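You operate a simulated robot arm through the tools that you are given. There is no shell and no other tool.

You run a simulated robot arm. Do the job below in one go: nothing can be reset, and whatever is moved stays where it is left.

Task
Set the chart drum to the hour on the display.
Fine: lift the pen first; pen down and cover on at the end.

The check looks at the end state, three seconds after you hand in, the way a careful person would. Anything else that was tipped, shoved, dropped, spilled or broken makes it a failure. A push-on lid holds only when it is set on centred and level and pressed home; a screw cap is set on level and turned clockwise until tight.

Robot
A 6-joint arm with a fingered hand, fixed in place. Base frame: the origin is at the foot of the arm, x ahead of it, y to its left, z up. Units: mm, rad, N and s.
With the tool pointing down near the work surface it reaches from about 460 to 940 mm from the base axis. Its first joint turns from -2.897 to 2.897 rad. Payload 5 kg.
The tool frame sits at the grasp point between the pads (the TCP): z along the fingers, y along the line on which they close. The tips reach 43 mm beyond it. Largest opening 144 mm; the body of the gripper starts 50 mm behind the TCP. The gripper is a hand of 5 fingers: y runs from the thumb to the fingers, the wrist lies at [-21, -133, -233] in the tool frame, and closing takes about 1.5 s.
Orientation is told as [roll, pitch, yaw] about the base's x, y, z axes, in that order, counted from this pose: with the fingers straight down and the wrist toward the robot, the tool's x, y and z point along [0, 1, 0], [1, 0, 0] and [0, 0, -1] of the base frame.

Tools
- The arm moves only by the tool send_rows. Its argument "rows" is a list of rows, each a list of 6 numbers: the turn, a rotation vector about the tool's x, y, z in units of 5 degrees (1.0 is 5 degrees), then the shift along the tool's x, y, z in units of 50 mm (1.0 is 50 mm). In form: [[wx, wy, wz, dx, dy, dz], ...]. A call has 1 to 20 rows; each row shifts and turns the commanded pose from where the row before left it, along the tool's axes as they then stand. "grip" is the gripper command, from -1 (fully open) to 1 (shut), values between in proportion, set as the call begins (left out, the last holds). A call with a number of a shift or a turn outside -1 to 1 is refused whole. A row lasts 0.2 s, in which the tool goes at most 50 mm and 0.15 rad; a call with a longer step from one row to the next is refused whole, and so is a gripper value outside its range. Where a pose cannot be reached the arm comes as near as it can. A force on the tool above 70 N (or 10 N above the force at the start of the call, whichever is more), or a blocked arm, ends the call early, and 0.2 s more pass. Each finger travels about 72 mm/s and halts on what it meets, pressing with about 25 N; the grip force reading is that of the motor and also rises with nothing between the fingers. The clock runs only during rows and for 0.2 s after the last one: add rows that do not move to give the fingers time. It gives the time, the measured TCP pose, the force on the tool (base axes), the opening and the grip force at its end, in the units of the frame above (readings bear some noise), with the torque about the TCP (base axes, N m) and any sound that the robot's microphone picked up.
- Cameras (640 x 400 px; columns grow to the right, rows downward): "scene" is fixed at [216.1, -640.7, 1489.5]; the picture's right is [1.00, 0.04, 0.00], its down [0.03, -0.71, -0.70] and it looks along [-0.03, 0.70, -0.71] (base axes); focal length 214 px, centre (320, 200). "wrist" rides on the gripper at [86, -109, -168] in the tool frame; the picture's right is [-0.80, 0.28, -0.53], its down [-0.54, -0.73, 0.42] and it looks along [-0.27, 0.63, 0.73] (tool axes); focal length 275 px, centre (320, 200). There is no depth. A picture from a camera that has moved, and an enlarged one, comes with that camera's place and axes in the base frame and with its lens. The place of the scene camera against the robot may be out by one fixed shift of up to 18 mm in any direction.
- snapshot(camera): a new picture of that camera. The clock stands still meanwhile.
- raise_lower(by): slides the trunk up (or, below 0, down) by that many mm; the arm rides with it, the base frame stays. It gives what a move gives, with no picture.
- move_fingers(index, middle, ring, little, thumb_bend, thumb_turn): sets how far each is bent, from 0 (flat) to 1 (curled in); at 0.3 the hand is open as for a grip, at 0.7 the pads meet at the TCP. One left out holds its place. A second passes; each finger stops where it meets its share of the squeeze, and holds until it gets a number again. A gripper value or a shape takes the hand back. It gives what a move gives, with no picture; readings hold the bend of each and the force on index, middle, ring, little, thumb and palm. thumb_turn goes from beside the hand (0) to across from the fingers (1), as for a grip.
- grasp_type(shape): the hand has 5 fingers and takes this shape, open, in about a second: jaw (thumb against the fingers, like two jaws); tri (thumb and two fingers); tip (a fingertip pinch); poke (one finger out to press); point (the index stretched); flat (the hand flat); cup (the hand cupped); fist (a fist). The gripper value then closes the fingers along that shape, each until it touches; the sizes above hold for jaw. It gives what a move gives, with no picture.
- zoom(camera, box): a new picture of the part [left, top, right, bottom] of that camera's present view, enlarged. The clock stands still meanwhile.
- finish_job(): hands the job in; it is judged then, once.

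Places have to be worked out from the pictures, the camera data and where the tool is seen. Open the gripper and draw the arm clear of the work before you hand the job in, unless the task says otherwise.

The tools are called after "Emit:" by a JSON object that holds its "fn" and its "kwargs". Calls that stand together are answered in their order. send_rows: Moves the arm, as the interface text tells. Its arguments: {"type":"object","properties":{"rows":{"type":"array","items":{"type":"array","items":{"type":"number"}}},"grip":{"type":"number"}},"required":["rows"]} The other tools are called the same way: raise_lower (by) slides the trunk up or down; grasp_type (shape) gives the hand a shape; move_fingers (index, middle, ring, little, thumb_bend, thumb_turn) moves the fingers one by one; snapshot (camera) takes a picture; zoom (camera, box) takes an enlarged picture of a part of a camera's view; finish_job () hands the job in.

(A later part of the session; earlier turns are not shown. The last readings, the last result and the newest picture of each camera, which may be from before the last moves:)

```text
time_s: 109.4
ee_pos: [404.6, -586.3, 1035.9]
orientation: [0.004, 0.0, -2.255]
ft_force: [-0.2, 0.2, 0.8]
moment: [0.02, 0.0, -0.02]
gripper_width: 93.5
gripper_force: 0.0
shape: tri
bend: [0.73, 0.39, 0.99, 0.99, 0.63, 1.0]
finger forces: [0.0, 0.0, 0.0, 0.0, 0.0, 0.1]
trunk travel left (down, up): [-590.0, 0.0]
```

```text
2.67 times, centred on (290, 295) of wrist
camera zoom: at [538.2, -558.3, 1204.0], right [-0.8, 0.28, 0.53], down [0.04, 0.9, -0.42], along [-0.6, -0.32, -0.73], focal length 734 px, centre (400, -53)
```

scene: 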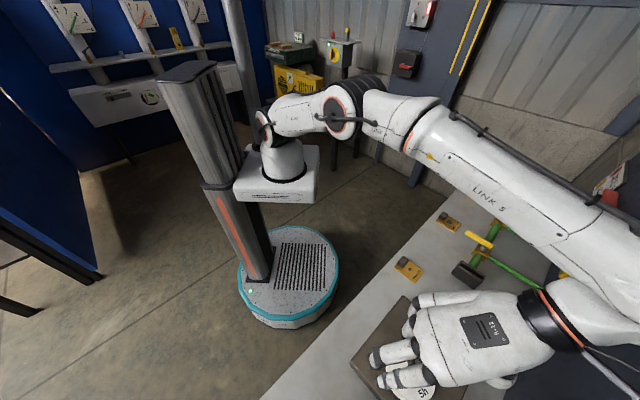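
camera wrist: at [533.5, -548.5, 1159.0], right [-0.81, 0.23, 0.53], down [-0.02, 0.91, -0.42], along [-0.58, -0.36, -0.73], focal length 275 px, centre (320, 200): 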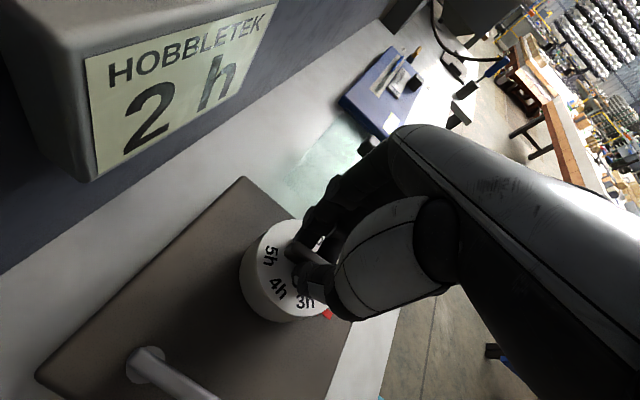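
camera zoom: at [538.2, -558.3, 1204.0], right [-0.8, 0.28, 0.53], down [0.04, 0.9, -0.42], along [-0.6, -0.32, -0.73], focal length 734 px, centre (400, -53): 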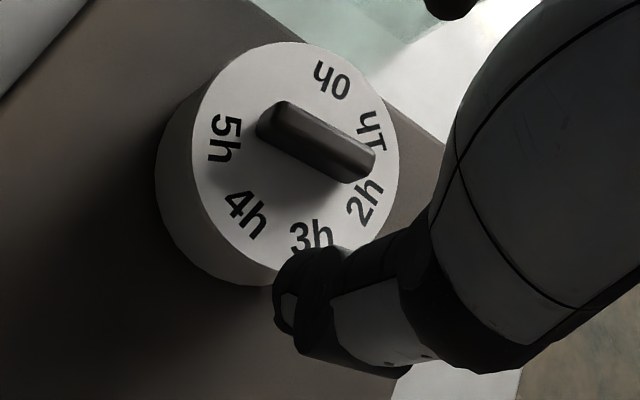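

The bar is seen about 3 mm off along tool y. I correct to (401.5,−587.7), go down to z≈992 and close again.

Emit:
{"fn": "send_rows", "kwargs": {"rows": [[0, 0, 0, -0.03, 0.06, 0], [0, 0, 0, 0, 0, 0.3], [0, 0, 0, 0, 0, 0.3], [0, 0, 0, 0, 0, 0.28], [0, 0, 0, 0, 0, 0]]}}

Emit:
{"fn": "send_rows", "kwargs": {"rows": [[0, 0, 0, 0, 0, 0], [0, 0, 0, 0, 0, 0], [0, 0, 0, 0, 0, 0], [0, 0, 0, 0, 0, 0], [0, 0, 0, 0, 0, 0], [0, 0, 0, 0, 0, 0], [0, 0, 0, 0, 0, 0]], "grip": 1}}

Emit:
{"fn": "zoom", "kwargs": {"camera": "wrist", "box": [210, 220, 370, 370]}}

```text
time_s: 110.6
ee_pos: [400.5, -589.1, 993.6]
orientation: [0.004, 0.0, -2.257]
ft_force: [0.5, -0.5, -0.2]
moment: [0.03, -0.02, 0.01]
gripper_width: 93.4
gripper_force: 0.1
shape: tri
bend: [0.73, 0.39, 0.99, 0.99, 0.63, 1.0]
finger forces: [0.0, 0.0, 0.0, 0.0, 0.1, 0.0]
trunk travel left (down, up): [-590.0, 0.0]
```

```text
time_s: 112.2
ee_pos: [401.8, -589.1, 992.9]
orientation: [0.003, -0.001, -2.253]
ft_force: [1.7, -0.4, -2.0]
moment: [-0.01, 0.0, 0.0]
gripper_width: 7.4
gripper_force: 24.6
shape: tri
bend: [0.7, 0.7, 1.0, 1.0, 0.73, 1.0]
finger forces: [11.1, 10.4, 0.0, 0.0, 22.3, 0.0]
trunk travel left (down, up): [-590.0, 0.0]
```

```text
2.67 times, centred on (290, 295) of wrist
camera zoom: at [535.3, -560.5, 1160.8], right [-0.8, 0.28, 0.53], down [0.04, 0.9, -0.42], along [-0.6, -0.32, -0.73], focal length 734 px, centre (400, -53)
```

zoom: 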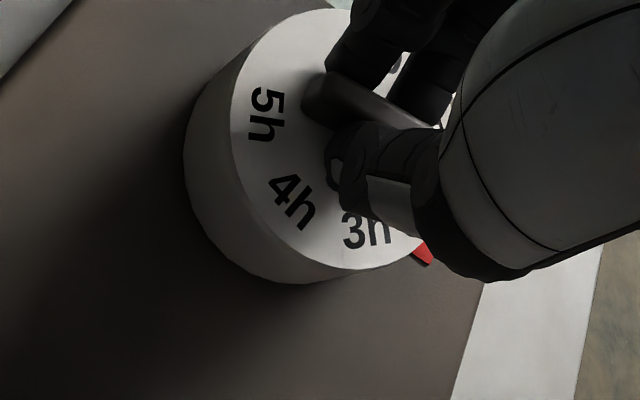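

Gripped evenly. I turn 6° counter-clockwise in small steps and watch for lag of the labels relative to the hand.

Emit:
{"fn": "send_rows", "kwargs": {"rows": [[0, 0, -0.3, 0, 0, 0], [0, 0, -0.3, 0, 0, 0], [0, 0, -0.3, 0, 0, 0], [0, 0, -0.3, 0, 0, 0], [0, 0, 0, 0, 0, 0]]}}

Emit:
{"fn": "zoom", "kwargs": {"camera": "wrist", "box": [210, 220, 370, 370]}}

```text
time_s: 113.4
ee_pos: [401.5, -589.4, 993.0]
orientation: [0.005, 0.001, -2.151]
ft_force: [2.0, -2.8, -1.8]
moment: [-0.13, -0.1, -0.06]
gripper_width: 6.7
gripper_force: 25.5
shape: tri
bend: [0.7, 0.7, 1.0, 1.0, 0.73, 1.0]
finger forces: [13.3, 9.8, 0.0, 0.0, 22.3, 0.1]
trunk travel left (down, up): [-590.0, 0.0]
```

```text
2.67 times, centred on (290, 295) of wrist
camera zoom: at [531.3, -546.4, 1160.8], right [-0.82, 0.2, 0.53], down [-0.06, 0.9, -0.42], along [-0.57, -0.38, -0.73], focal length 734 px, centre (400, -53)
```

zoom: 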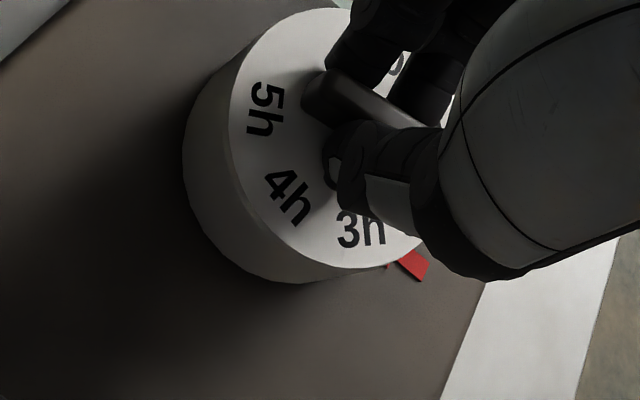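

The labels lag the hand by about 3.8°, so the drum itself moved roughly 2°. I turn another 2.2° and then check.

Emit:
{"fn": "send_rows", "kwargs": {"rows": [[0, 0, -0.22, 0, 0, 0], [0, 0, -0.22, 0, 0, 0], [0, 0, 0, 0, 0, 0]]}}

Emit:
{"fn": "zoom", "kwargs": {"camera": "wrist", "box": [210, 220, 370, 370]}}

```text
time_s: 114.2
ee_pos: [401.0, -589.8, 992.9]
orientation: [0.002, 0.0, -2.111]
ft_force: [2.4, -3.5, -0.6]
moment: [-0.16, -0.09, -0.06]
gripper_width: 6.8
gripper_force: 24.4
shape: tri
bend: [0.7, 0.7, 1.0, 1.0, 0.73, 1.0]
finger forces: [13.7, 10.1, 0.0, 0.1, 22.3, 0.0]
trunk travel left (down, up): [-590.0, 0.0]
```

```text
2.67 times, centred on (290, 295) of wrist
camera zoom: at [529.7, -541.3, 1160.8], right [-0.83, 0.17, 0.53], down [-0.09, 0.9, -0.42], along [-0.55, -0.4, -0.73], focal length 734 px, centre (400, -53)
```

zoom: 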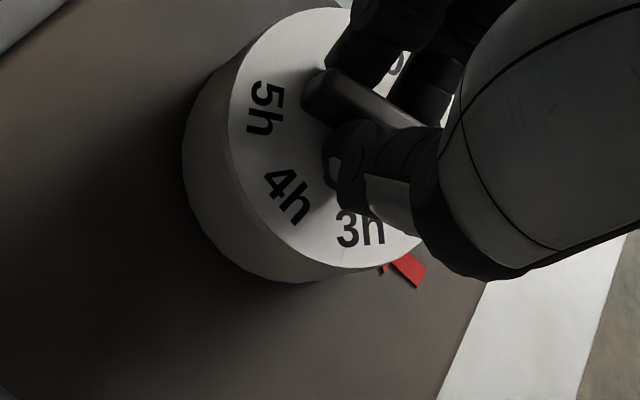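

The labels now move with the hand, so the drum should have turned about 4°. I relieve the small side force, open, and lift for another measurement.

Emit:
{"fn": "send_rows", "kwargs": {"rows": [[0, 0, 0, 0.02, 0.01, 0], [0, 0, 0, 0, 0, 0]]}}

Emit:
{"fn": "send_rows", "kwargs": {"rows": [[0, 0, 0, 0, 0, 0], [0, 0, 0, 0, 0, 0], [0, 0, 0, 0, 0, 0], [0, 0, 0, 0, 0, 0], [0, 0, 0, 0, 0, -0.2], [0, 0, 0, 0, 0, -0.4], [0, 0, 0, 0, 0, -0.6], [0, 0, 0, 0, 0, -0.6], [0, 0, 0, 0, 0, -0.6], [0, 0, 0, 0, 0, 0]], "grip": 0.2}}

Emit:
{"fn": "zoom", "kwargs": {"camera": "wrist", "box": [225, 240, 325, 340]}}

```text
time_s: 114.8
ee_pos: [400.8, -588.5, 992.9]
orientation: [0.002, 0.0, -2.111]
ft_force: [1.2, 1.6, -1.3]
moment: [0.02, 0.0, -0.03]
gripper_width: 7.0
gripper_force: 25.1
shape: tri
bend: [0.7, 0.7, 1.0, 1.0, 0.73, 1.0]
finger forces: [12.4, 10.1, 0.0, 0.0, 23.7, 0.0]
trunk travel left (down, up): [-590.0, 0.0]
```

```text
time_s: 117.0
ee_pos: [401.0, -591.3, 1112.8]
orientation: [0.002, 0.0, -2.111]
ft_force: [-0.3, -0.7, -0.4]
moment: [0.0, -0.02, -0.02]
gripper_width: 57.2
gripper_force: 0.0
shape: tri
bend: [0.74, 0.49, 0.99, 0.99, 0.73, 1.0]
finger forces: [0.0, 0.1, 0.0, 0.0, 0.1, 0.0]
trunk travel left (down, up): [-590.0, 0.0]
```

```text
4.00 times, centred on (275, 290) of wrist
camera zoom: at [529.7, -542.7, 1281.1], right [-0.83, 0.17, 0.53], down [-0.09, 0.9, -0.42], along [-0.55, -0.4, -0.73], focal length 1101 px, centre (500, -160)
```

zoom: 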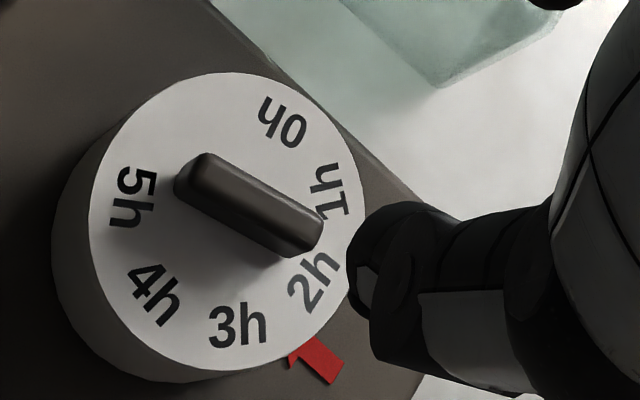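

I return to the reference viewing pose to measure the drum angle again.

Emit:
{"fn": "send_rows", "kwargs": {"rows": [[0, 0, -1, 0, 0, 0], [0, 0, -1, 0, 0, 0], [0, 0, -1, 0, 0, 0], [0, 0, -1, 0, 0, 0], [0, 0, -1, 0, 0, 0], [0, 0, -1, 0, 0, 0], [0, 0, -1, 0, 0, 0], [0, 0, -1, 0, 0, 0], [0, 0, -1, 0, 0, 0], [0, 0, -1, 0, 0, 0], [0, 0, -1, 0, 0, 0], [0, 0, -1, 0, 0, 0], [0, 0, -1, 0, 0, 0], [0, 0, -1, 0, 0, 0], [0, 0, -1, 0, 0, 0], [0, 0, -0.16, 0, 0, 0]]}}

Emit:
{"fn": "send_rows", "kwargs": {"rows": [[0, 0, 0, -0.39, -0.39, -0.015], [0, 0, 0, -0.39, -0.39, -0.015], [0, 0, 0, -0.39, -0.39, -0.015], [0, 0, 0, 0, 0, 0], [0, 0, 0, 0, 0, 0]]}}

Emit:
{"fn": "zoom", "kwargs": {"camera": "wrist", "box": [178, 190, 278, 290]}}

```text
time_s: 120.4
ee_pos: [402.3, -590.6, 1112.5]
orientation: [0.001, -0.004, -0.789]
ft_force: [-0.5, -0.2, 0.3]
moment: [0.0, -0.04, 0.02]
gripper_width: 57.3
gripper_force: 0.0
shape: tri
bend: [0.74, 0.49, 0.99, 0.99, 0.73, 1.0]
finger forces: [0.1, 0.0, 0.0, 0.1, 0.0, 0.0]
trunk travel left (down, up): [-590.0, 0.0]
```

```text
time_s: 121.6
ee_pos: [318.0, -588.8, 1115.0]
orientation: [-0.001, -0.002, -0.788]
ft_force: [1.2, -0.1, -0.2]
moment: [0.02, 0.01, 0.01]
gripper_width: 57.3
gripper_force: 0.0
shape: tri
bend: [0.74, 0.49, 0.99, 0.99, 0.73, 1.0]
finger forces: [0.1, 0.0, 0.0, 0.1, 0.0, 0.0]
trunk travel left (down, up): [-590.0, 0.0]
```

```text
4.00 times, centred on (228, 240) of wrist
camera zoom: at [301.7, -451.8, 1281.9], right [-0.37, -0.76, 0.53], down [-0.9, 0.13, -0.43], along [0.25, -0.63, -0.73], focal length 1101 px, centre (688, 40)
```

zoom: 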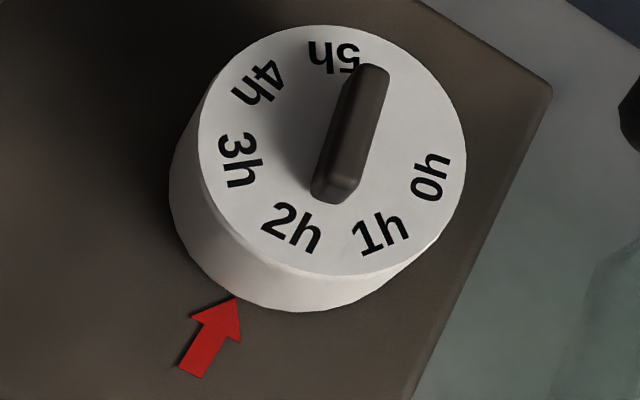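

Now 2h fits at ≈136° against the arrow at ≈135° (total turn ≈ 51–52°), i.e. within about 0.03 h of the mark, which is good. Next the pen: I make the pointing hand again (index 0.3, rest curled) and go above the outer side of the lever at yaw −45°.

Emit:
{"fn": "move_fingers", "kwargs": {"index": 0.3, "middle": 1, "ring": 1, "little": 1, "thumb_bend": 1, "thumb_turn": 1}}

Emit:
{"fn": "send_rows", "kwargs": {"rows": [[0, 0, 0, 0.732, -0.062, 0.1], [0, 0, 0, 0.732, -0.062, 0.2], [0, 0, 0, 0.732, -0.062, 0.2], [0, 0, 0, 0.732, -0.062, 0.3], [0, 0, 0, 0.732, -0.062, 0.3], [0, 0, 0, 0, 0, 0]]}}

Emit:
{"fn": "snapshot", "kwargs": {"camera": "wrist"}}

Emit:
{"fn": "zoom", "kwargs": {"camera": "scene", "box": [370, 270, 500, 390]}}

```text
time_s: 122.6
ee_pos: [316.9, -588.6, 1114.2]
orientation: [0.0, -0.002, -0.789]
ft_force: [-0.8, 0.3, 0.2]
moment: [0.02, 0.01, 0.0]
gripper_width: 42.6
gripper_force: 0.0
shape: fingers
bend: [0.29, 0.92, 1.0, 1.0, 0.97, 1.0]
finger forces: [0.0, 0.0, 0.0, 0.0, 0.0, 0.0]
trunk travel left (down, up): [-590.0, 0.0]
```

```text
time_s: 124.0
ee_pos: [437.8, -448.7, 1061.6]
orientation: [0.0, -0.003, -0.788]
ft_force: [-0.7, -0.3, 0.3]
moment: [-0.02, 0.01, -0.01]
gripper_width: 42.6
gripper_force: 0.1
shape: fingers
bend: [0.29, 0.92, 1.0, 1.0, 0.97, 1.0]
finger forces: [0.0, 0.0, 0.1, 0.1, 0.1, 0.1]
trunk travel left (down, up): [-590.0, 0.0]
```

```text
taken
camera wrist: at [421.2, -312.3, 1229.1], right [-0.37, -0.76, 0.53], down [-0.9, 0.13, -0.43], along [0.25, -0.63, -0.73], focal length 275 px, centre (320, 200)
```

wrist: 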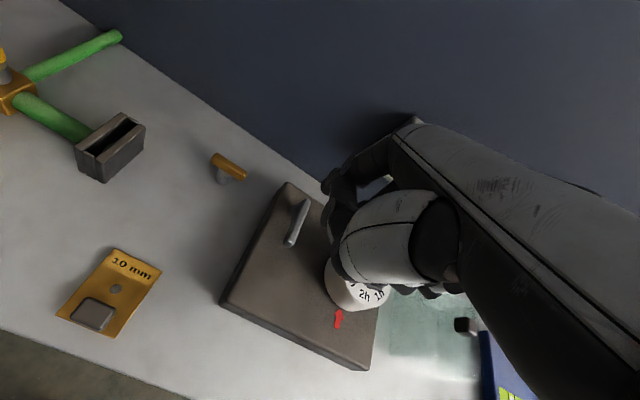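

```text
3.33 times, centred on (435, 330) of scene
camera zoom: at [216.1, -640.7, 1489.5], right [1.0, 0.04, 0.0], down [0.03, -0.71, -0.7], along [-0.03, 0.7, -0.71], focal length 715 px, centre (-63, -233)
```

zoom: 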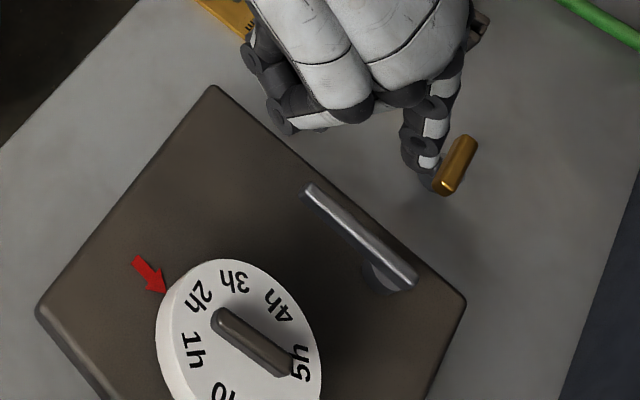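

I zoom on the fingertip and lever to fix their relative position before descending.

Emit:
{"fn": "zoom", "kwargs": {"camera": "scene", "box": [420, 280, 490, 340]}}

Emit:
{"fn": "zoom", "kwargs": {"camera": "wrist", "box": [200, 140, 380, 280]}}

```text
6.67 times, centred on (455, 310) of scene
camera zoom: at [216.1, -640.7, 1489.5], right [1.0, 0.04, 0.0], down [0.03, -0.71, -0.7], along [-0.03, 0.7, -0.71], focal length 1430 px, centre (-580, -533)
```

zoom: 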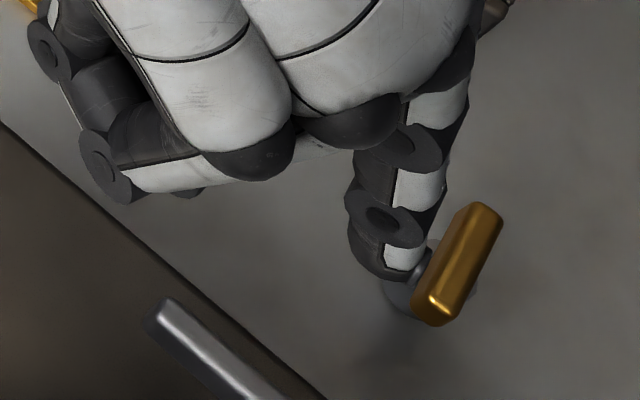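

```text
2.86 times, centred on (290, 210) of wrist
camera zoom: at [421.2, -312.3, 1229.1], right [-0.37, -0.76, 0.53], down [-0.9, 0.13, -0.43], along [0.25, -0.63, -0.73], focal length 786 px, centre (406, 171)
```

zoom: 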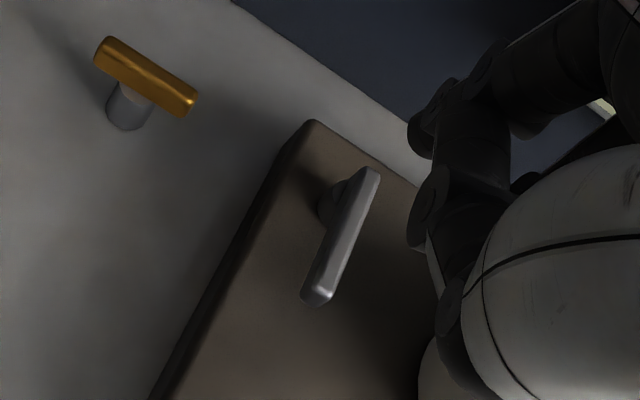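

The fingertip resolves to about tool (7, 81, 38): it is ~18 mm outside the lever's axis but only 28 mm from the post. I shift to r≈42 mm and ~24 mm clear, then descend beside the lever.

Emit:
{"fn": "send_rows", "kwargs": {"rows": [[0, 0, 0, 0.13, -0.28, 0], [0, 0, 0, 0, 0, 0.4], [0, 0, 0, 0, 0, 0.5], [0, 0, 0, 0, 0, 0.5], [0, 0, 0, 0, 0, 0.3], [0, 0, 0, 0, 0, 0]]}}

Emit:
{"fn": "zoom", "kwargs": {"camera": "scene", "box": [400, 280, 490, 360]}}

Emit:
{"fn": "zoom", "kwargs": {"camera": "wrist", "box": [200, 140, 380, 280]}}

```text
time_s: 125.4
ee_pos: [431.3, -435.2, 974.9]
orientation: [0.0, -0.002, -0.787]
ft_force: [0.2, 0.4, 0.2]
moment: [0.02, 0.0, -0.02]
gripper_width: 42.8
gripper_force: 0.1
shape: fingers
bend: [0.29, 0.93, 1.0, 1.0, 0.97, 1.0]
finger forces: [0.1, 0.1, 0.0, 0.1, 0.0, 0.1]
trunk travel left (down, up): [-590.0, 0.0]
```

```text
5.00 times, centred on (445, 320) of scene
camera zoom: at [216.1, -640.7, 1489.5], right [1.0, 0.04, 0.0], down [0.03, -0.71, -0.7], along [-0.03, 0.7, -0.71], focal length 1072 px, centre (-305, -400)
```

zoom: 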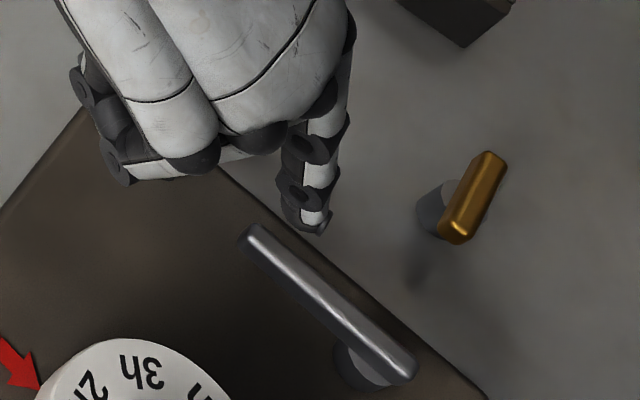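

```text
2.86 times, centred on (290, 210) of wrist
camera zoom: at [415.4, -298.2, 1143.0], right [-0.37, -0.76, 0.53], down [-0.9, 0.13, -0.42], along [0.25, -0.63, -0.73], focal length 786 px, centre (406, 171)
```

zoom: 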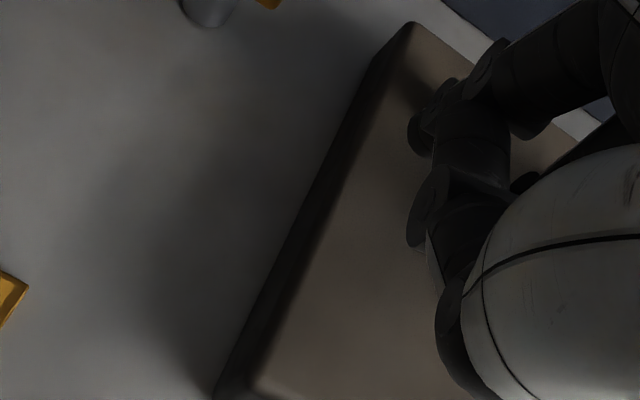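

The finger is 42 mm out along the lever and 24 mm to its outer side, as planned. I go down 12 mm more and approach the lever until contact.

Emit:
{"fn": "send_rows", "kwargs": {"rows": [[0, 0, 0, 0, 0, 0.12], [0, 0, 0, 0, 0, 0.12], [0, 0, 0, -0.1, 0, 0], [0, 0, 0, -0.1, 0, 0], [0, 0, 0, 0, 0, 0]]}}

Emit:
{"fn": "zoom", "kwargs": {"camera": "scene", "box": [400, 280, 490, 360]}}

```text
time_s: 126.6
ee_pos: [425.0, -442.2, 963.2]
orientation: [0.001, -0.003, -0.788]
ft_force: [0.8, 1.8, 0.5]
moment: [0.05, -0.08, 0.21]
gripper_width: 42.8
gripper_force: 1.6
shape: fingers
bend: [0.29, 1.0, 1.0, 1.0, 0.97, 1.0]
finger forces: [2.2, 0.0, 0.1, 0.0, 0.0, 0.1]
trunk travel left (down, up): [-590.0, 0.0]
```

```text
5.00 times, centred on (445, 320) of scene
camera zoom: at [216.1, -640.7, 1489.5], right [1.0, 0.04, 0.0], down [0.03, -0.71, -0.7], along [-0.03, 0.7, -0.71], focal length 1072 px, centre (-305, -400)
```

zoom: 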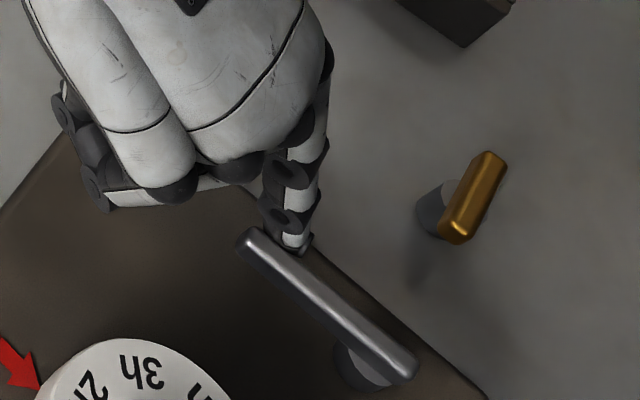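

Contact is made (about 2 N) and the lever is just starting to be touched from the outer side. I push along the arc around the post, about 20° first.

Emit:
{"fn": "send_rows", "kwargs": {"rows": [[0, 0, 0, -0.075, -0.01, 0], [0, 0, 0, -0.075, -0.018, 0], [0, 0, 0, -0.078, -0.004, 0], [0, 0, 0, -0.078, -0.004, 0]]}}

Emit:
{"fn": "zoom", "kwargs": {"camera": "scene", "box": [400, 280, 490, 360]}}

```text
time_s: 127.6
ee_pos: [412.5, -452.2, 962.5]
orientation: [0.0, -0.002, -0.789]
ft_force: [0.5, 1.6, 0.5]
moment: [-0.02, -0.04, 0.06]
gripper_width: 42.9
gripper_force: 0.6
shape: fingers
bend: [0.29, 1.0, 1.0, 1.0, 0.97, 1.0]
finger forces: [0.9, 0.1, 0.0, 0.1, 0.0, 0.0]
trunk travel left (down, up): [-590.0, 0.0]
```

```text
5.00 times, centred on (445, 320) of scene
camera zoom: at [216.1, -640.7, 1489.5], right [1.0, 0.04, 0.0], down [0.03, -0.71, -0.7], along [-0.03, 0.7, -0.71], focal length 1072 px, centre (-305, -400)
```

zoom: 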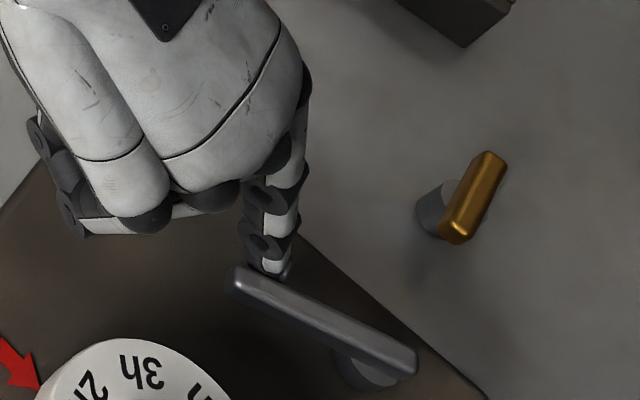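

The lever follows (now ≈154°). I push another 10° along the arc.

Emit:
{"fn": "send_rows", "kwargs": {"rows": [[0, 0, 0, -0.077, 0.005, 0], [0, 0, 0, -0.077, 0.012, 0]]}}

Emit:
{"fn": "zoom", "kwargs": {"camera": "scene", "box": [400, 280, 490, 360]}}

```text
time_s: 128.2
ee_pos: [407.3, -458.6, 963.3]
orientation: [0.001, -0.004, -0.791]
ft_force: [0.8, 0.7, -0.7]
moment: [-0.01, 0.01, 0.08]
gripper_width: 42.8
gripper_force: 0.3
shape: fingers
bend: [0.29, 1.0, 1.0, 1.0, 0.97, 1.0]
finger forces: [0.5, 0.0, 0.1, 0.0, 0.0, 0.1]
trunk travel left (down, up): [-590.0, 0.0]
```

```text
5.00 times, centred on (445, 320) of scene
camera zoom: at [216.1, -640.7, 1489.5], right [1.0, 0.04, 0.0], down [0.03, -0.71, -0.7], along [-0.03, 0.7, -0.71], focal length 1072 px, centre (-305, -400)
```

zoom: 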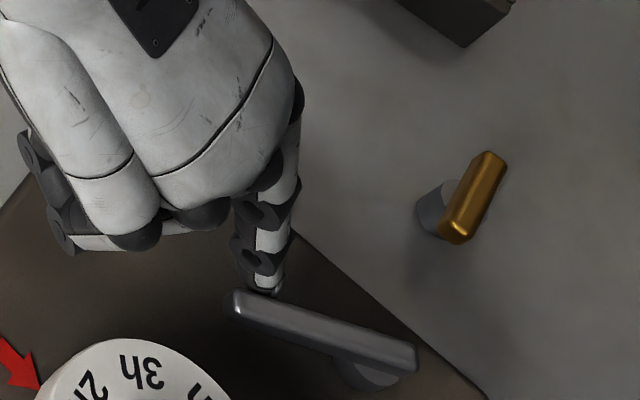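

Lever tip is at (237,300) in this picture; the original pen-down place is about (246,330). I continue another 9°.

Emit:
{"fn": "send_rows", "kwargs": {"rows": [[0, 0, 0, -0.067, 0.018, 0], [0, 0, 0, -0.067, 0.022, 0]]}}

Emit:
{"fn": "zoom", "kwargs": {"camera": "scene", "box": [400, 280, 490, 360]}}

```text
time_s: 128.8
ee_pos: [404.5, -465.1, 963.6]
orientation: [0.003, -0.002, -0.79]
ft_force: [0.5, 0.4, -0.5]
moment: [-0.01, 0.0, 0.0]
gripper_width: 43.0
gripper_force: 0.0
shape: fingers
bend: [0.29, 1.0, 1.0, 1.0, 0.97, 1.0]
finger forces: [0.0, 0.0, 0.1, 0.0, 0.1, 0.1]
trunk travel left (down, up): [-590.0, 0.0]
```

```text
5.00 times, centred on (445, 320) of scene
camera zoom: at [216.1, -640.7, 1489.5], right [1.0, 0.04, 0.0], down [0.03, -0.71, -0.7], along [-0.03, 0.7, -0.71], focal length 1072 px, centre (-305, -400)
```

zoom: 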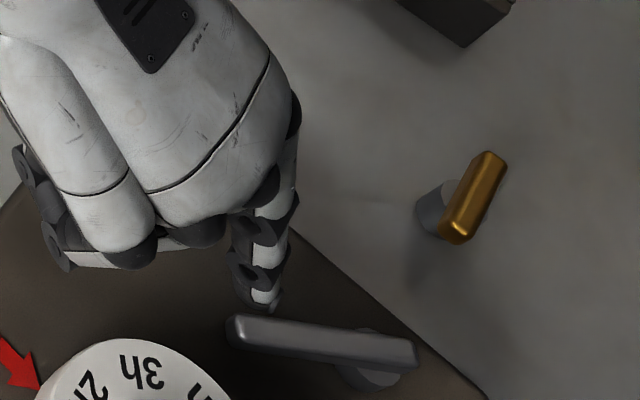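

The lever now matches its original pen-down picture (tip ≈(237,327), far end ≈(412,355)). I nudge 3 mm more to see whether it is resting at a stop.

Emit:
{"fn": "send_rows", "kwargs": {"rows": [[0, 0, 0, -0.03, 0.012, 0], [0, 0, 0, -0.03, 0.014, 0]]}}

Emit:
{"fn": "zoom", "kwargs": {"camera": "scene", "box": [400, 280, 490, 360]}}

```text
time_s: 129.4
ee_pos: [403.2, -466.5, 962.8]
orientation: [0.001, 0.0, -0.788]
ft_force: [0.6, 2.4, 0.7]
moment: [0.03, -0.05, 0.16]
gripper_width: 42.7
gripper_force: 1.2
shape: fingers
bend: [0.29, 1.0, 1.0, 1.0, 0.97, 1.0]
finger forces: [2.0, 0.0, 0.1, 0.1, 0.0, 0.0]
trunk travel left (down, up): [-590.0, 0.0]
```

```text
5.00 times, centred on (445, 320) of scene
camera zoom: at [216.1, -640.7, 1489.5], right [1.0, 0.04, 0.0], down [0.03, -0.71, -0.7], along [-0.03, 0.7, -0.71], focal length 1072 px, centre (-305, -400)
```

zoom: 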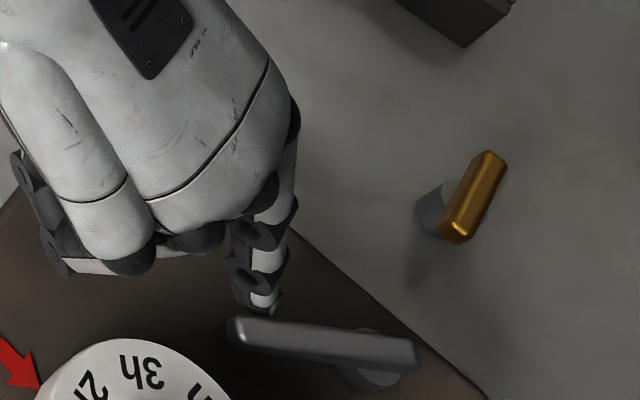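

Contact again at 2.4 N with practically no motion. One more 2 mm nudge to confirm the stop.

Emit:
{"fn": "send_rows", "kwargs": {"rows": [[0, 0, 0, -0.035, 0.016, 0]]}}

Emit:
{"fn": "zoom", "kwargs": {"camera": "scene", "box": [400, 280, 490, 360]}}

```text
time_s: 129.8
ee_pos: [403.0, -468.1, 962.7]
orientation: [0.002, -0.003, -0.789]
ft_force: [1.5, 5.2, 0.8]
moment: [0.07, -0.18, 0.39]
gripper_width: 42.3
gripper_force: 2.4
shape: fingers
bend: [0.29, 1.0, 1.0, 1.0, 0.97, 1.0]
finger forces: [4.8, 0.0, 0.1, 0.1, 0.1, 0.0]
trunk travel left (down, up): [-590.0, 0.0]
```

```text
5.00 times, centred on (445, 320) of scene
camera zoom: at [216.1, -640.7, 1489.5], right [1.0, 0.04, 0.0], down [0.03, -0.71, -0.7], along [-0.03, 0.7, -0.71], focal length 1072 px, centre (-305, -400)
```

zoom: 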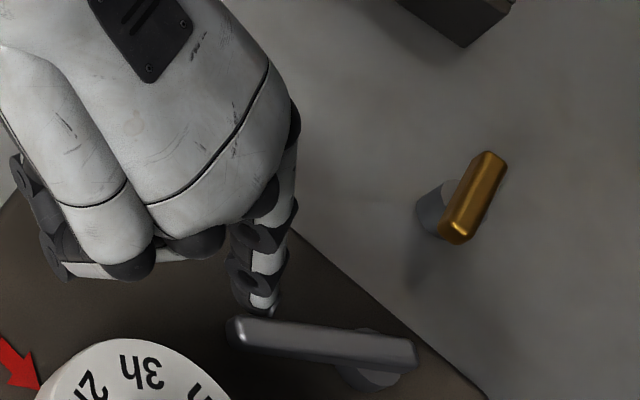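

The force rises to 5.4 N without motion: the lever is firmly at its pen-down stop. I back the finger off and rise.

Emit:
{"fn": "send_rows", "kwargs": {"rows": [[0, 0, 0, 0.12, -0.05, 0], [0, 0, 0, 0.15, -0.05, 0], [0, 0, 0, 0, 0, -0.4], [0, 0, 0, 0, 0, -0.8], [0, 0, 0, 0, 0, -0.8], [0, 0, 0, 0, 0, -0.8], [0, 0, 0, -0.3, 0, -0.4], [0, 0, 0, 0, 0, 0]]}}

Emit:
{"fn": "zoom", "kwargs": {"camera": "scene", "box": [330, 280, 500, 400]}}

```text
time_s: 131.6
ee_pos: [397.6, -465.9, 1123.3]
orientation: [0.0, -0.002, -0.79]
ft_force: [0.4, -0.2, -0.5]
moment: [0.01, 0.03, 0.01]
gripper_width: 42.7
gripper_force: 0.1
shape: fingers
bend: [0.29, 1.0, 1.0, 1.0, 0.97, 1.0]
finger forces: [0.0, 0.1, 0.0, 0.0, 0.1, 0.1]
trunk travel left (down, up): [-590.0, 0.0]
```

```text
3.33 times, centred on (415, 340) of scene
camera zoom: at [216.1, -640.7, 1489.5], right [1.0, 0.04, 0.0], down [0.03, -0.71, -0.7], along [-0.03, 0.7, -0.71], focal length 715 px, centre (3, -267)
```

zoom: 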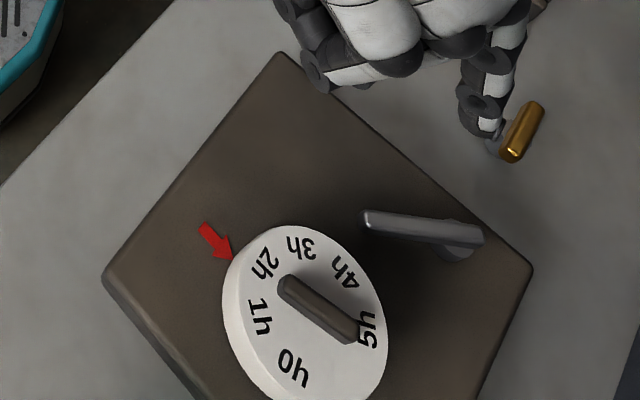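

The lever is back in its original place. I check the drum once more with the fixed camera, where the geometry is identical to the start.

Emit:
{"fn": "zoom", "kwargs": {"camera": "scene", "box": [375, 340, 455, 400]}}

```text
6.67 times, centred on (415, 370) of scene
camera zoom: at [216.1, -640.7, 1489.5], right [1.0, 0.04, 0.0], down [0.03, -0.71, -0.7], along [-0.03, 0.7, -0.71], focal length 1430 px, centre (-313, -933)
```

zoom: 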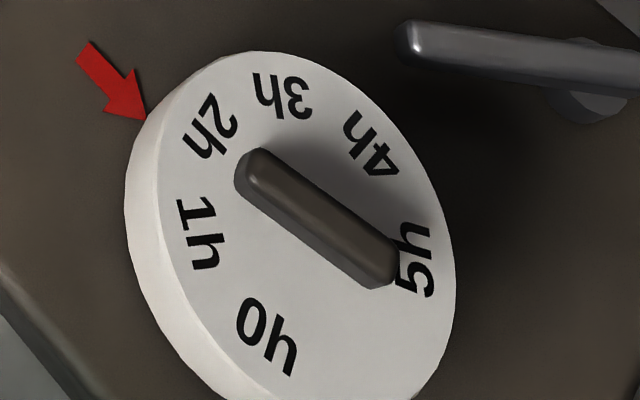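

The fixed camera agrees: the drum stands at 2 h within about 2° (≈0.04 h). Now the cover: I open the tri hand and go above the knob of the cover on the bench.

Emit:
{"fn": "grasp_type", "kwargs": {"shape": "tri"}}

Emit:
{"fn": "send_rows", "kwargs": {"rows": [[0, 0, 0, -0.779, 0.269, 0.066], [0, 0, 0, -0.779, 0.269, 0.066], [0, 0, 0, -0.779, 0.269, 0.066], [0, 0, 0, -0.779, 0.269, 0.066], [0, 0, 0, -0.779, 0.269, 0.066], [0, 0, 0, -0.779, 0.269, 0.066], [0, 0, -0.06, -0.779, 0.269, 0.066], [0, 0, 0, 0, 0, 0]]}}

Emit:
{"fn": "snapshot", "kwargs": {"camera": "wrist"}}

```text
time_s: 132.5
ee_pos: [398.8, -465.4, 1123.4]
orientation: [0.001, -0.003, -0.787]
ft_force: [0.0, -0.6, -0.2]
moment: [-0.01, 0.02, -0.02]
gripper_width: 143.4
gripper_force: 0.0
shape: tri
bend: [0.3, 0.3, 0.99, 0.99, 0.3, 0.98]
finger forces: [0.1, 0.0, 0.1, 0.1, 0.0, 0.1]
trunk travel left (down, up): [-590.0, 0.0]
```

```text
time_s: 134.3
ee_pos: [270.3, -726.5, 1099.6]
orientation: [0.001, 0.0, -0.784]
ft_force: [0.2, 0.1, -0.2]
moment: [-0.01, 0.0, -0.01]
gripper_width: 143.9
gripper_force: 0.0
shape: tri
bend: [0.3, 0.3, 0.99, 0.99, 0.3, 0.98]
finger forces: [0.1, 0.0, 0.0, 0.0, 0.0, 0.1]
trunk travel left (down, up): [-590.0, 0.0]
```

```text
taken
camera wrist: at [252.6, -588.9, 1266.5], right [-0.36, -0.76, 0.53], down [-0.9, 0.13, -0.43], along [0.26, -0.63, -0.73], focal length 275 px, centre (320, 200)
```

wrist: 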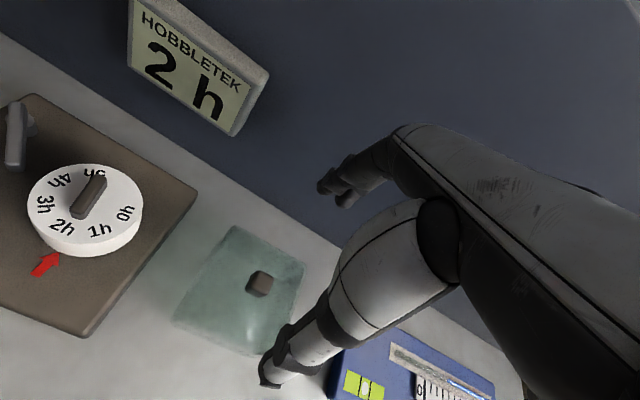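

The knob lies at the same place in the hand's view as when I released it. I go down to the release height (TCP z≈990).

Emit:
{"fn": "send_rows", "kwargs": {"rows": [[0, 0, 0, 0, 0, 0.4], [0, 0, 0, 0, 0, 0.5], [0, 0, 0, 0, 0, 0.5], [0, 0, 0, 0, 0, 0.4], [0, 0, 0, 0, 0, 0.36], [0, 0, 0, 0, 0, 0]]}}

Emit:
{"fn": "zoom", "kwargs": {"camera": "wrist", "box": [160, 160, 400, 380]}}

```text
time_s: 135.7
ee_pos: [270.9, -727.5, 989.3]
orientation: [0.0, -0.003, -0.784]
ft_force: [-0.3, 0.0, -0.7]
moment: [0.02, -0.01, -0.01]
gripper_width: 143.8
gripper_force: 0.1
shape: tri
bend: [0.3, 0.3, 0.99, 0.99, 0.3, 0.98]
finger forces: [0.1, 0.0, 0.0, 0.0, 0.1, 0.1]
trunk travel left (down, up): [-590.0, 0.0]
```

```text
1.82 times, centred on (280, 270) of wrist
camera zoom: at [253.1, -589.3, 1158.4], right [-0.36, -0.76, 0.53], down [-0.9, 0.13, -0.43], along [0.26, -0.63, -0.73], focal length 500 px, centre (393, 73)
```

zoom: 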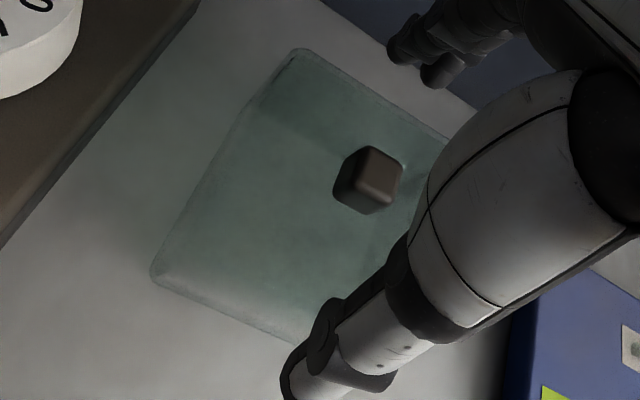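

The knob is ~3 mm off compared with the release picture, so I shift +2 mm along tool x and −1 mm along y, then close.

Emit:
{"fn": "send_rows", "kwargs": {"rows": [[0, 0, 0, 0.04, -0.02, 0], [0, 0, 0, 0, 0, 0]]}}

Emit:
{"fn": "send_rows", "kwargs": {"rows": [[0, 0, 0, 0, 0, 0], [0, 0, 0, 0, 0, 0], [0, 0, 0, 0, 0, 0], [0, 0, 0, 0, 0, 0], [0, 0, 0, 0, 0, 0], [0, 0, 0, 0, 0, 0], [0, 0, 0, 0, 0, 0], [0, 0, 0, 0, 0, 0], [0, 0, 0, 0, 0, 0]], "grip": 1}}

Emit:
{"fn": "zoom", "kwargs": {"camera": "wrist", "box": [160, 160, 400, 380]}}

```text
time_s: 136.3
ee_pos: [270.7, -724.1, 992.2]
orientation: [0.001, -0.003, -0.783]
ft_force: [-0.2, -0.3, 1.1]
moment: [-0.01, -0.02, 0.01]
gripper_width: 144.0
gripper_force: 0.0
shape: tri
bend: [0.3, 0.3, 0.99, 0.99, 0.3, 0.98]
finger forces: [0.0, 0.0, 0.1, 0.1, 0.0, 0.1]
trunk travel left (down, up): [-590.0, 0.0]
```

```text
time_s: 138.3
ee_pos: [271.9, -725.5, 990.7]
orientation: [0.0, -0.002, -0.784]
ft_force: [0.0, -1.1, -0.5]
moment: [-0.01, -0.04, 0.0]
gripper_width: 18.8
gripper_force: 25.4
shape: tri
bend: [0.73, 0.63, 1.0, 1.0, 0.74, 1.0]
finger forces: [10.9, 10.2, 0.0, 0.1, 21.9, 0.0]
trunk travel left (down, up): [-590.0, 0.0]
```

```text
1.82 times, centred on (280, 270) of wrist
camera zoom: at [254.0, -587.1, 1158.8], right [-0.36, -0.76, 0.53], down [-0.9, 0.13, -0.43], along [0.26, -0.63, -0.73], focal length 500 px, centre (393, 73)
```

zoom: 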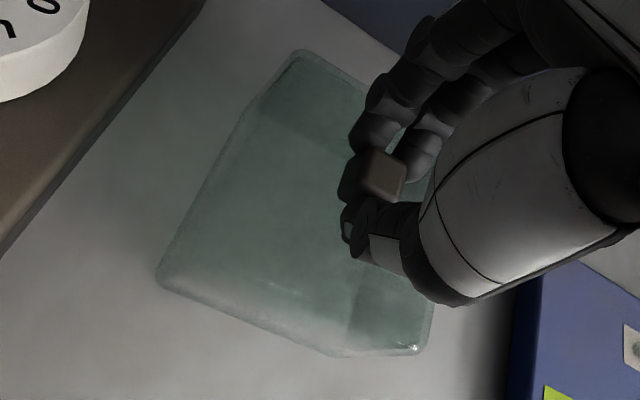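

The cover is held in practically the same relation as before. I lift it straight up by 145 mm.

Emit:
{"fn": "send_rows", "kwargs": {"rows": [[0, 0, 0, 0, 0, -0.1], [0, 0, 0, 0, 0, -0.3], [0, 0, 0, 0, 0, -0.5], [0, 0, 0, 0, 0, -0.5], [0, 0, 0, 0, 0, -0.5], [0, 0, 0, 0, 0, -0.5], [0, 0, 0, 0, 0, -0.5], [0, 0, 0, 0, 0, 0]]}}

Emit:
{"fn": "snapshot", "kwargs": {"camera": "wrist"}}

```text
time_s: 140.1
ee_pos: [271.0, -723.8, 1137.8]
orientation: [0.0, -0.002, -0.783]
ft_force: [0.4, 0.6, -1.7]
moment: [-0.03, 0.0, -0.02]
gripper_width: 18.6
gripper_force: 25.1
shape: tri
bend: [0.73, 0.63, 1.0, 1.0, 0.74, 1.0]
finger forces: [10.8, 10.4, 0.0, 0.1, 22.1, 0.1]
trunk travel left (down, up): [-590.0, 0.0]
```

```text
taken
camera wrist: at [254.6, -587.1, 1304.7], right [-0.36, -0.76, 0.53], down [-0.9, 0.13, -0.42], along [0.26, -0.63, -0.73], focal length 275 px, centre (320, 200)
```

wrist: 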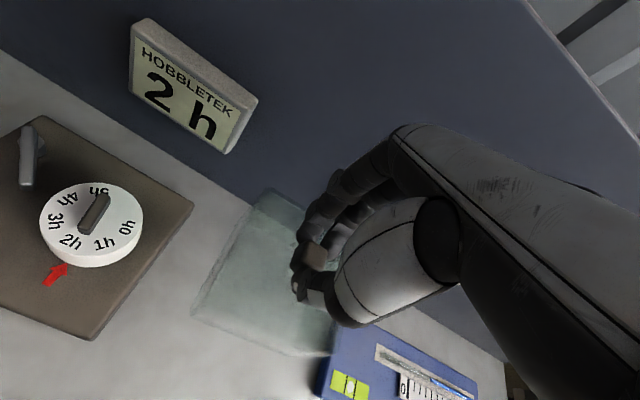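

The cover hangs in the hand exactly as before. I carry it back over the recorder (188 mm along −e2) at this height.

Emit:
{"fn": "send_rows", "kwargs": {"rows": [[0, 0, 0.04, 0.5, 0.002, 0], [0, 0, 0, 0.7, 0.002, 0], [0, 0, 0, 0.7, 0.002, 0], [0, 0, 0, 0.7, 0, 0], [0, 0, 0, 0.7, 0, 0], [0, 0, 0, 0.468, 0, 0], [0, 0, 0, 0, 0, 0], [0, 0, 0, 0, 0, 0]]}}

Emit:
{"fn": "snapshot", "kwargs": {"camera": "wrist"}}

Emit:
{"fn": "zoom", "kwargs": {"camera": "scene", "box": [330, 240, 520, 400]}}

```text
time_s: 141.9
ee_pos: [403.9, -591.9, 1138.3]
orientation: [0.001, 0.0, -0.786]
ft_force: [-0.5, -0.4, -2.0]
moment: [0.0, 0.0, -0.02]
gripper_width: 18.5
gripper_force: 25.1
shape: tri
bend: [0.73, 0.63, 1.0, 1.0, 0.74, 1.0]
finger forces: [10.8, 10.4, 0.0, 0.0, 21.9, 0.1]
trunk travel left (down, up): [-590.0, 0.0]
```

```text
taken
camera wrist: at [388.1, -453.7, 1304.8], right [-0.37, -0.76, 0.53], down [-0.9, 0.13, -0.43], along [0.25, -0.63, -0.73], focal length 275 px, centre (320, 200)
```

wrist: 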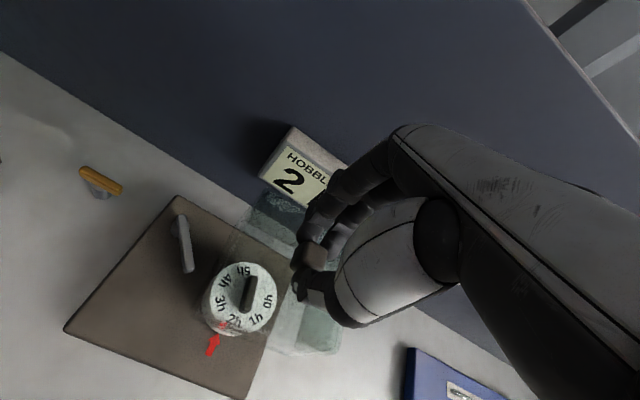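

```text
2.50 times, centred on (425, 320) of scene
camera zoom: at [216.1, -640.7, 1489.5], right [1.0, 0.04, 0.0], down [0.03, -0.71, -0.7], along [-0.03, 0.7, -0.71], focal length 536 px, centre (58, -100)
```

zoom: 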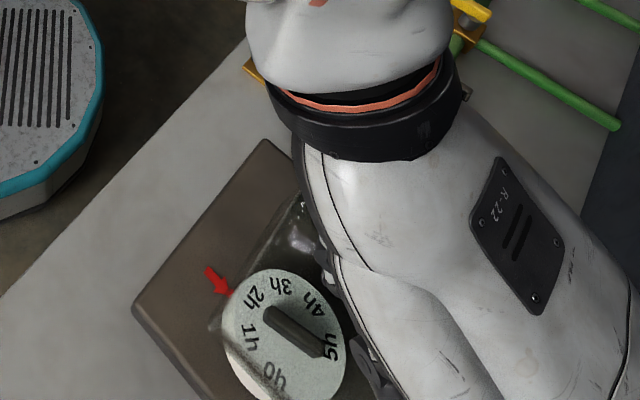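

Position over the plate matches the lift-off pose to within a millimetre. I lower it, first to about 12 mm above seating.

Emit:
{"fn": "send_rows", "kwargs": {"rows": [[0, 0, 0, 0, 0, 0.3], [0, 0, 0, 0, 0, 0.3], [0, 0, 0, 0, 0, 0.3], [0, 0, 0, 0, 0, 0.3], [0, 0, 0, 0, 0, 0.3], [0, 0, 0, 0, 0, 0.2], [0, 0, 0, 0, 0, 0.2], [0, 0, 0, 0, 0, 0]]}}

Emit:
{"fn": "zoom", "kwargs": {"camera": "wrist", "box": [160, 160, 400, 360]}}

```text
time_s: 143.7
ee_pos: [404.4, -590.9, 1041.3]
orientation: [0.001, -0.003, -0.787]
ft_force: [-0.7, 0.0, -1.3]
moment: [0.01, 0.03, 0.03]
gripper_width: 18.8
gripper_force: 24.4
shape: tri
bend: [0.73, 0.63, 1.0, 1.0, 0.74, 1.0]
finger forces: [10.7, 10.4, 0.1, 0.0, 22.0, 0.0]
trunk travel left (down, up): [-590.0, 0.0]
```

```text
2.00 times, centred on (280, 260) of wrist
camera zoom: at [388.2, -454.1, 1209.0], right [-0.36, -0.76, 0.53], down [-0.9, 0.13, -0.43], along [0.25, -0.63, -0.73], focal length 551 px, centre (400, 80)
```

zoom: 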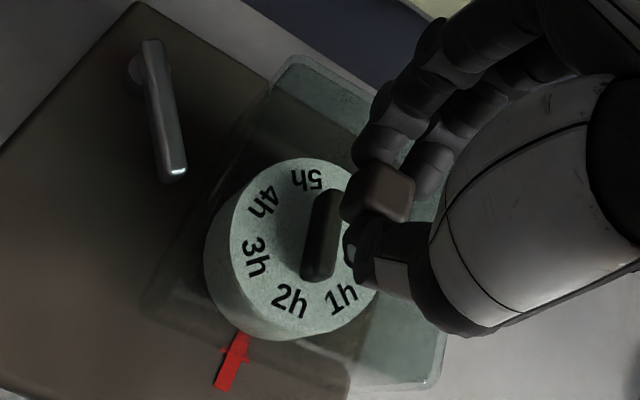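

It is inside the last centimetre with no contact. The cover's edge looks possibly a degree or two turned in the hand, so I zoom to measure it against the plate before seating.

Emit:
{"fn": "zoom", "kwargs": {"camera": "wrist", "box": [200, 170, 320, 270]}}

Emit:
{"fn": "zoom", "kwargs": {"camera": "wrist", "box": [210, 270, 330, 370]}}

```text
4.00 times, centred on (260, 220) of wrist
camera zoom: at [388.2, -454.1, 1209.0], right [-0.36, -0.76, 0.53], down [-0.9, 0.13, -0.43], along [0.25, -0.63, -0.73], focal length 1101 px, centre (560, 120)
```

zoom: 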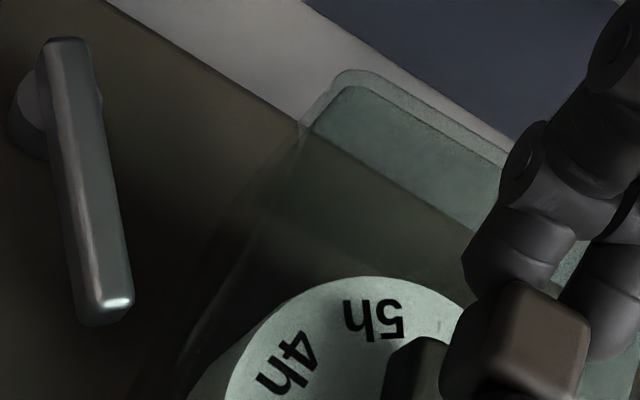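

```text
4.00 times, centred on (270, 320) of wrist
camera zoom: at [388.2, -454.1, 1209.0], right [-0.36, -0.76, 0.53], down [-0.9, 0.13, -0.43], along [0.25, -0.63, -0.73], focal length 1101 px, centre (520, -280)
```

zoom: 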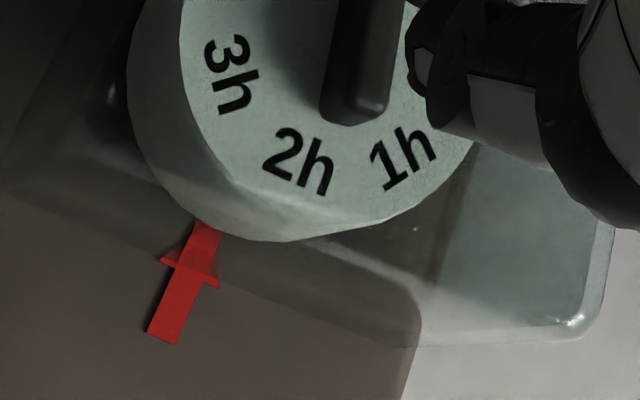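

Comparing corner positions with the lift-off picture, the cover is turned about +2° relative to its original seat. I turn the hand back by about 1.8° and look again.

Emit:
{"fn": "send_rows", "kwargs": {"rows": [[0, 0, 0.18, 0, 0, 0], [0, 0, 0.18, 0, 0, 0], [0, 0, 0, 0, 0, 0]]}}

Emit:
{"fn": "zoom", "kwargs": {"camera": "wrist", "box": [160, 160, 400, 360]}}

```text
time_s: 144.5
ee_pos: [404.5, -590.6, 1041.4]
orientation: [0.003, 0.0, -0.818]
ft_force: [0.9, 0.8, -1.4]
moment: [0.0, -0.01, 0.0]
gripper_width: 18.5
gripper_force: 24.7
shape: tri
bend: [0.73, 0.63, 1.0, 1.0, 0.74, 1.0]
finger forces: [10.7, 10.5, 0.0, 0.1, 22.0, 0.1]
trunk travel left (down, up): [-590.0, 0.0]
```

```text
2.00 times, centred on (280, 260) of wrist
camera zoom: at [392.6, -453.5, 1209.3], right [-0.39, -0.75, 0.53], down [-0.89, 0.16, -0.43], along [0.23, -0.64, -0.73], focal length 551 px, centre (400, 80)
```

zoom: 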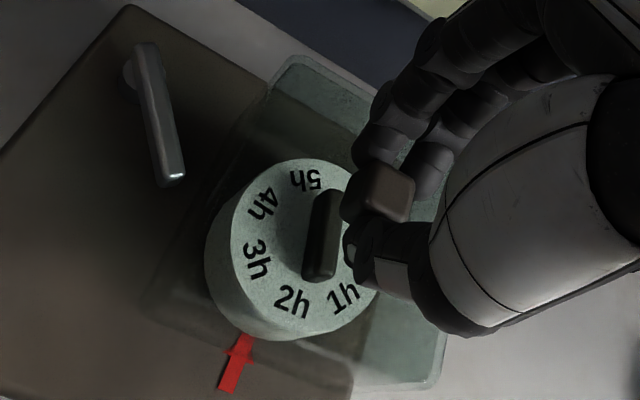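

The edges look parallel to the plate now. I lower in 2 mm steps to seating height and watch the force.

Emit:
{"fn": "send_rows", "kwargs": {"rows": [[0, 0, 0, 0, 0, 0.04], [0, 0, 0, 0, 0, 0.04], [0, 0, 0, 0, 0, 0.04], [0, 0, 0, 0, 0, 0.03]]}}

Emit:
{"fn": "send_rows", "kwargs": {"rows": [[0, 0, 0, 0, 0, 0.02], [0, 0, 0, 0, 0, 0.02]]}}

```text
time_s: 145.5
ee_pos: [405.3, -590.6, 1035.1]
orientation: [0.0, -0.001, -0.82]
ft_force: [0.7, -0.5, -1.9]
moment: [-0.01, -0.01, -0.01]
gripper_width: 18.6
gripper_force: 25.0
shape: tri
bend: [0.73, 0.63, 1.0, 1.0, 0.74, 1.0]
finger forces: [10.6, 10.4, 0.0, 0.0, 21.9, 0.1]
trunk travel left (down, up): [-590.0, 0.0]
```

```text
time_s: 146.1
ee_pos: [404.6, -590.0, 1032.0]
orientation: [0.001, -0.002, -0.819]
ft_force: [0.8, -0.3, -1.3]
moment: [0.01, 0.0, 0.01]
gripper_width: 18.6
gripper_force: 25.6
shape: tri
bend: [0.73, 0.63, 1.0, 1.0, 0.74, 1.0]
finger forces: [10.6, 10.5, 0.0, 0.1, 22.0, 0.0]
trunk travel left (down, up): [-590.0, 0.0]
```

No contact yet at z≈1032. I continue in 1 mm steps.

Emit:
{"fn": "send_rows", "kwargs": {"rows": [[0, 0, 0, 0, 0, 0.02], [0, 0, 0, 0, 0, 0.02]]}}

Emit:
{"fn": "zoom", "kwargs": {"camera": "wrist", "box": [160, 160, 400, 360]}}

```text
time_s: 146.7
ee_pos: [405.4, -590.5, 1030.9]
orientation: [0.001, -0.003, -0.818]
ft_force: [-0.8, 0.2, 0.6]
moment: [-0.03, -0.03, 0.02]
gripper_width: 18.8
gripper_force: 25.5
shape: tri
bend: [0.73, 0.63, 1.0, 1.0, 0.74, 1.0]
finger forces: [10.8, 10.5, 0.1, 0.1, 22.4, 0.0]
trunk travel left (down, up): [-590.0, 0.0]
```

```text
2.00 times, centred on (280, 260) of wrist
camera zoom: at [392.7, -453.7, 1198.5], right [-0.39, -0.75, 0.53], down [-0.89, 0.16, -0.43], along [0.23, -0.64, -0.73], focal length 551 px, centre (400, 80)
```

zoom: 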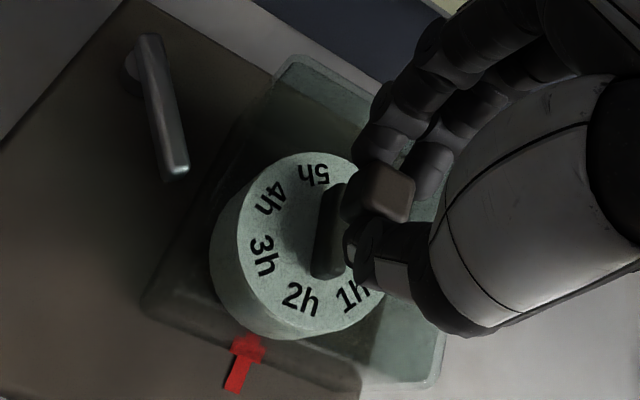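

Contact has just begun (weight taken by the plate). I press down in small steps to seat it.

Emit:
{"fn": "send_rows", "kwargs": {"rows": [[0, 0, 0, 0, 0, 0.02], [0, 0, 0, 0, 0, 0.02]]}}

```text
time_s: 147.3
ee_pos: [403.8, -590.9, 1029.8]
orientation: [0.002, -0.004, -0.818]
ft_force: [-0.9, 1.3, 9.5]
moment: [0.04, 0.05, 0.01]
gripper_width: 19.0
gripper_force: 25.1
shape: tri
bend: [0.73, 0.63, 1.0, 1.0, 0.74, 1.0]
finger forces: [11.5, 11.0, 0.1, 0.0, 24.7, 0.1]
trunk travel left (down, up): [-590.0, 0.0]
```

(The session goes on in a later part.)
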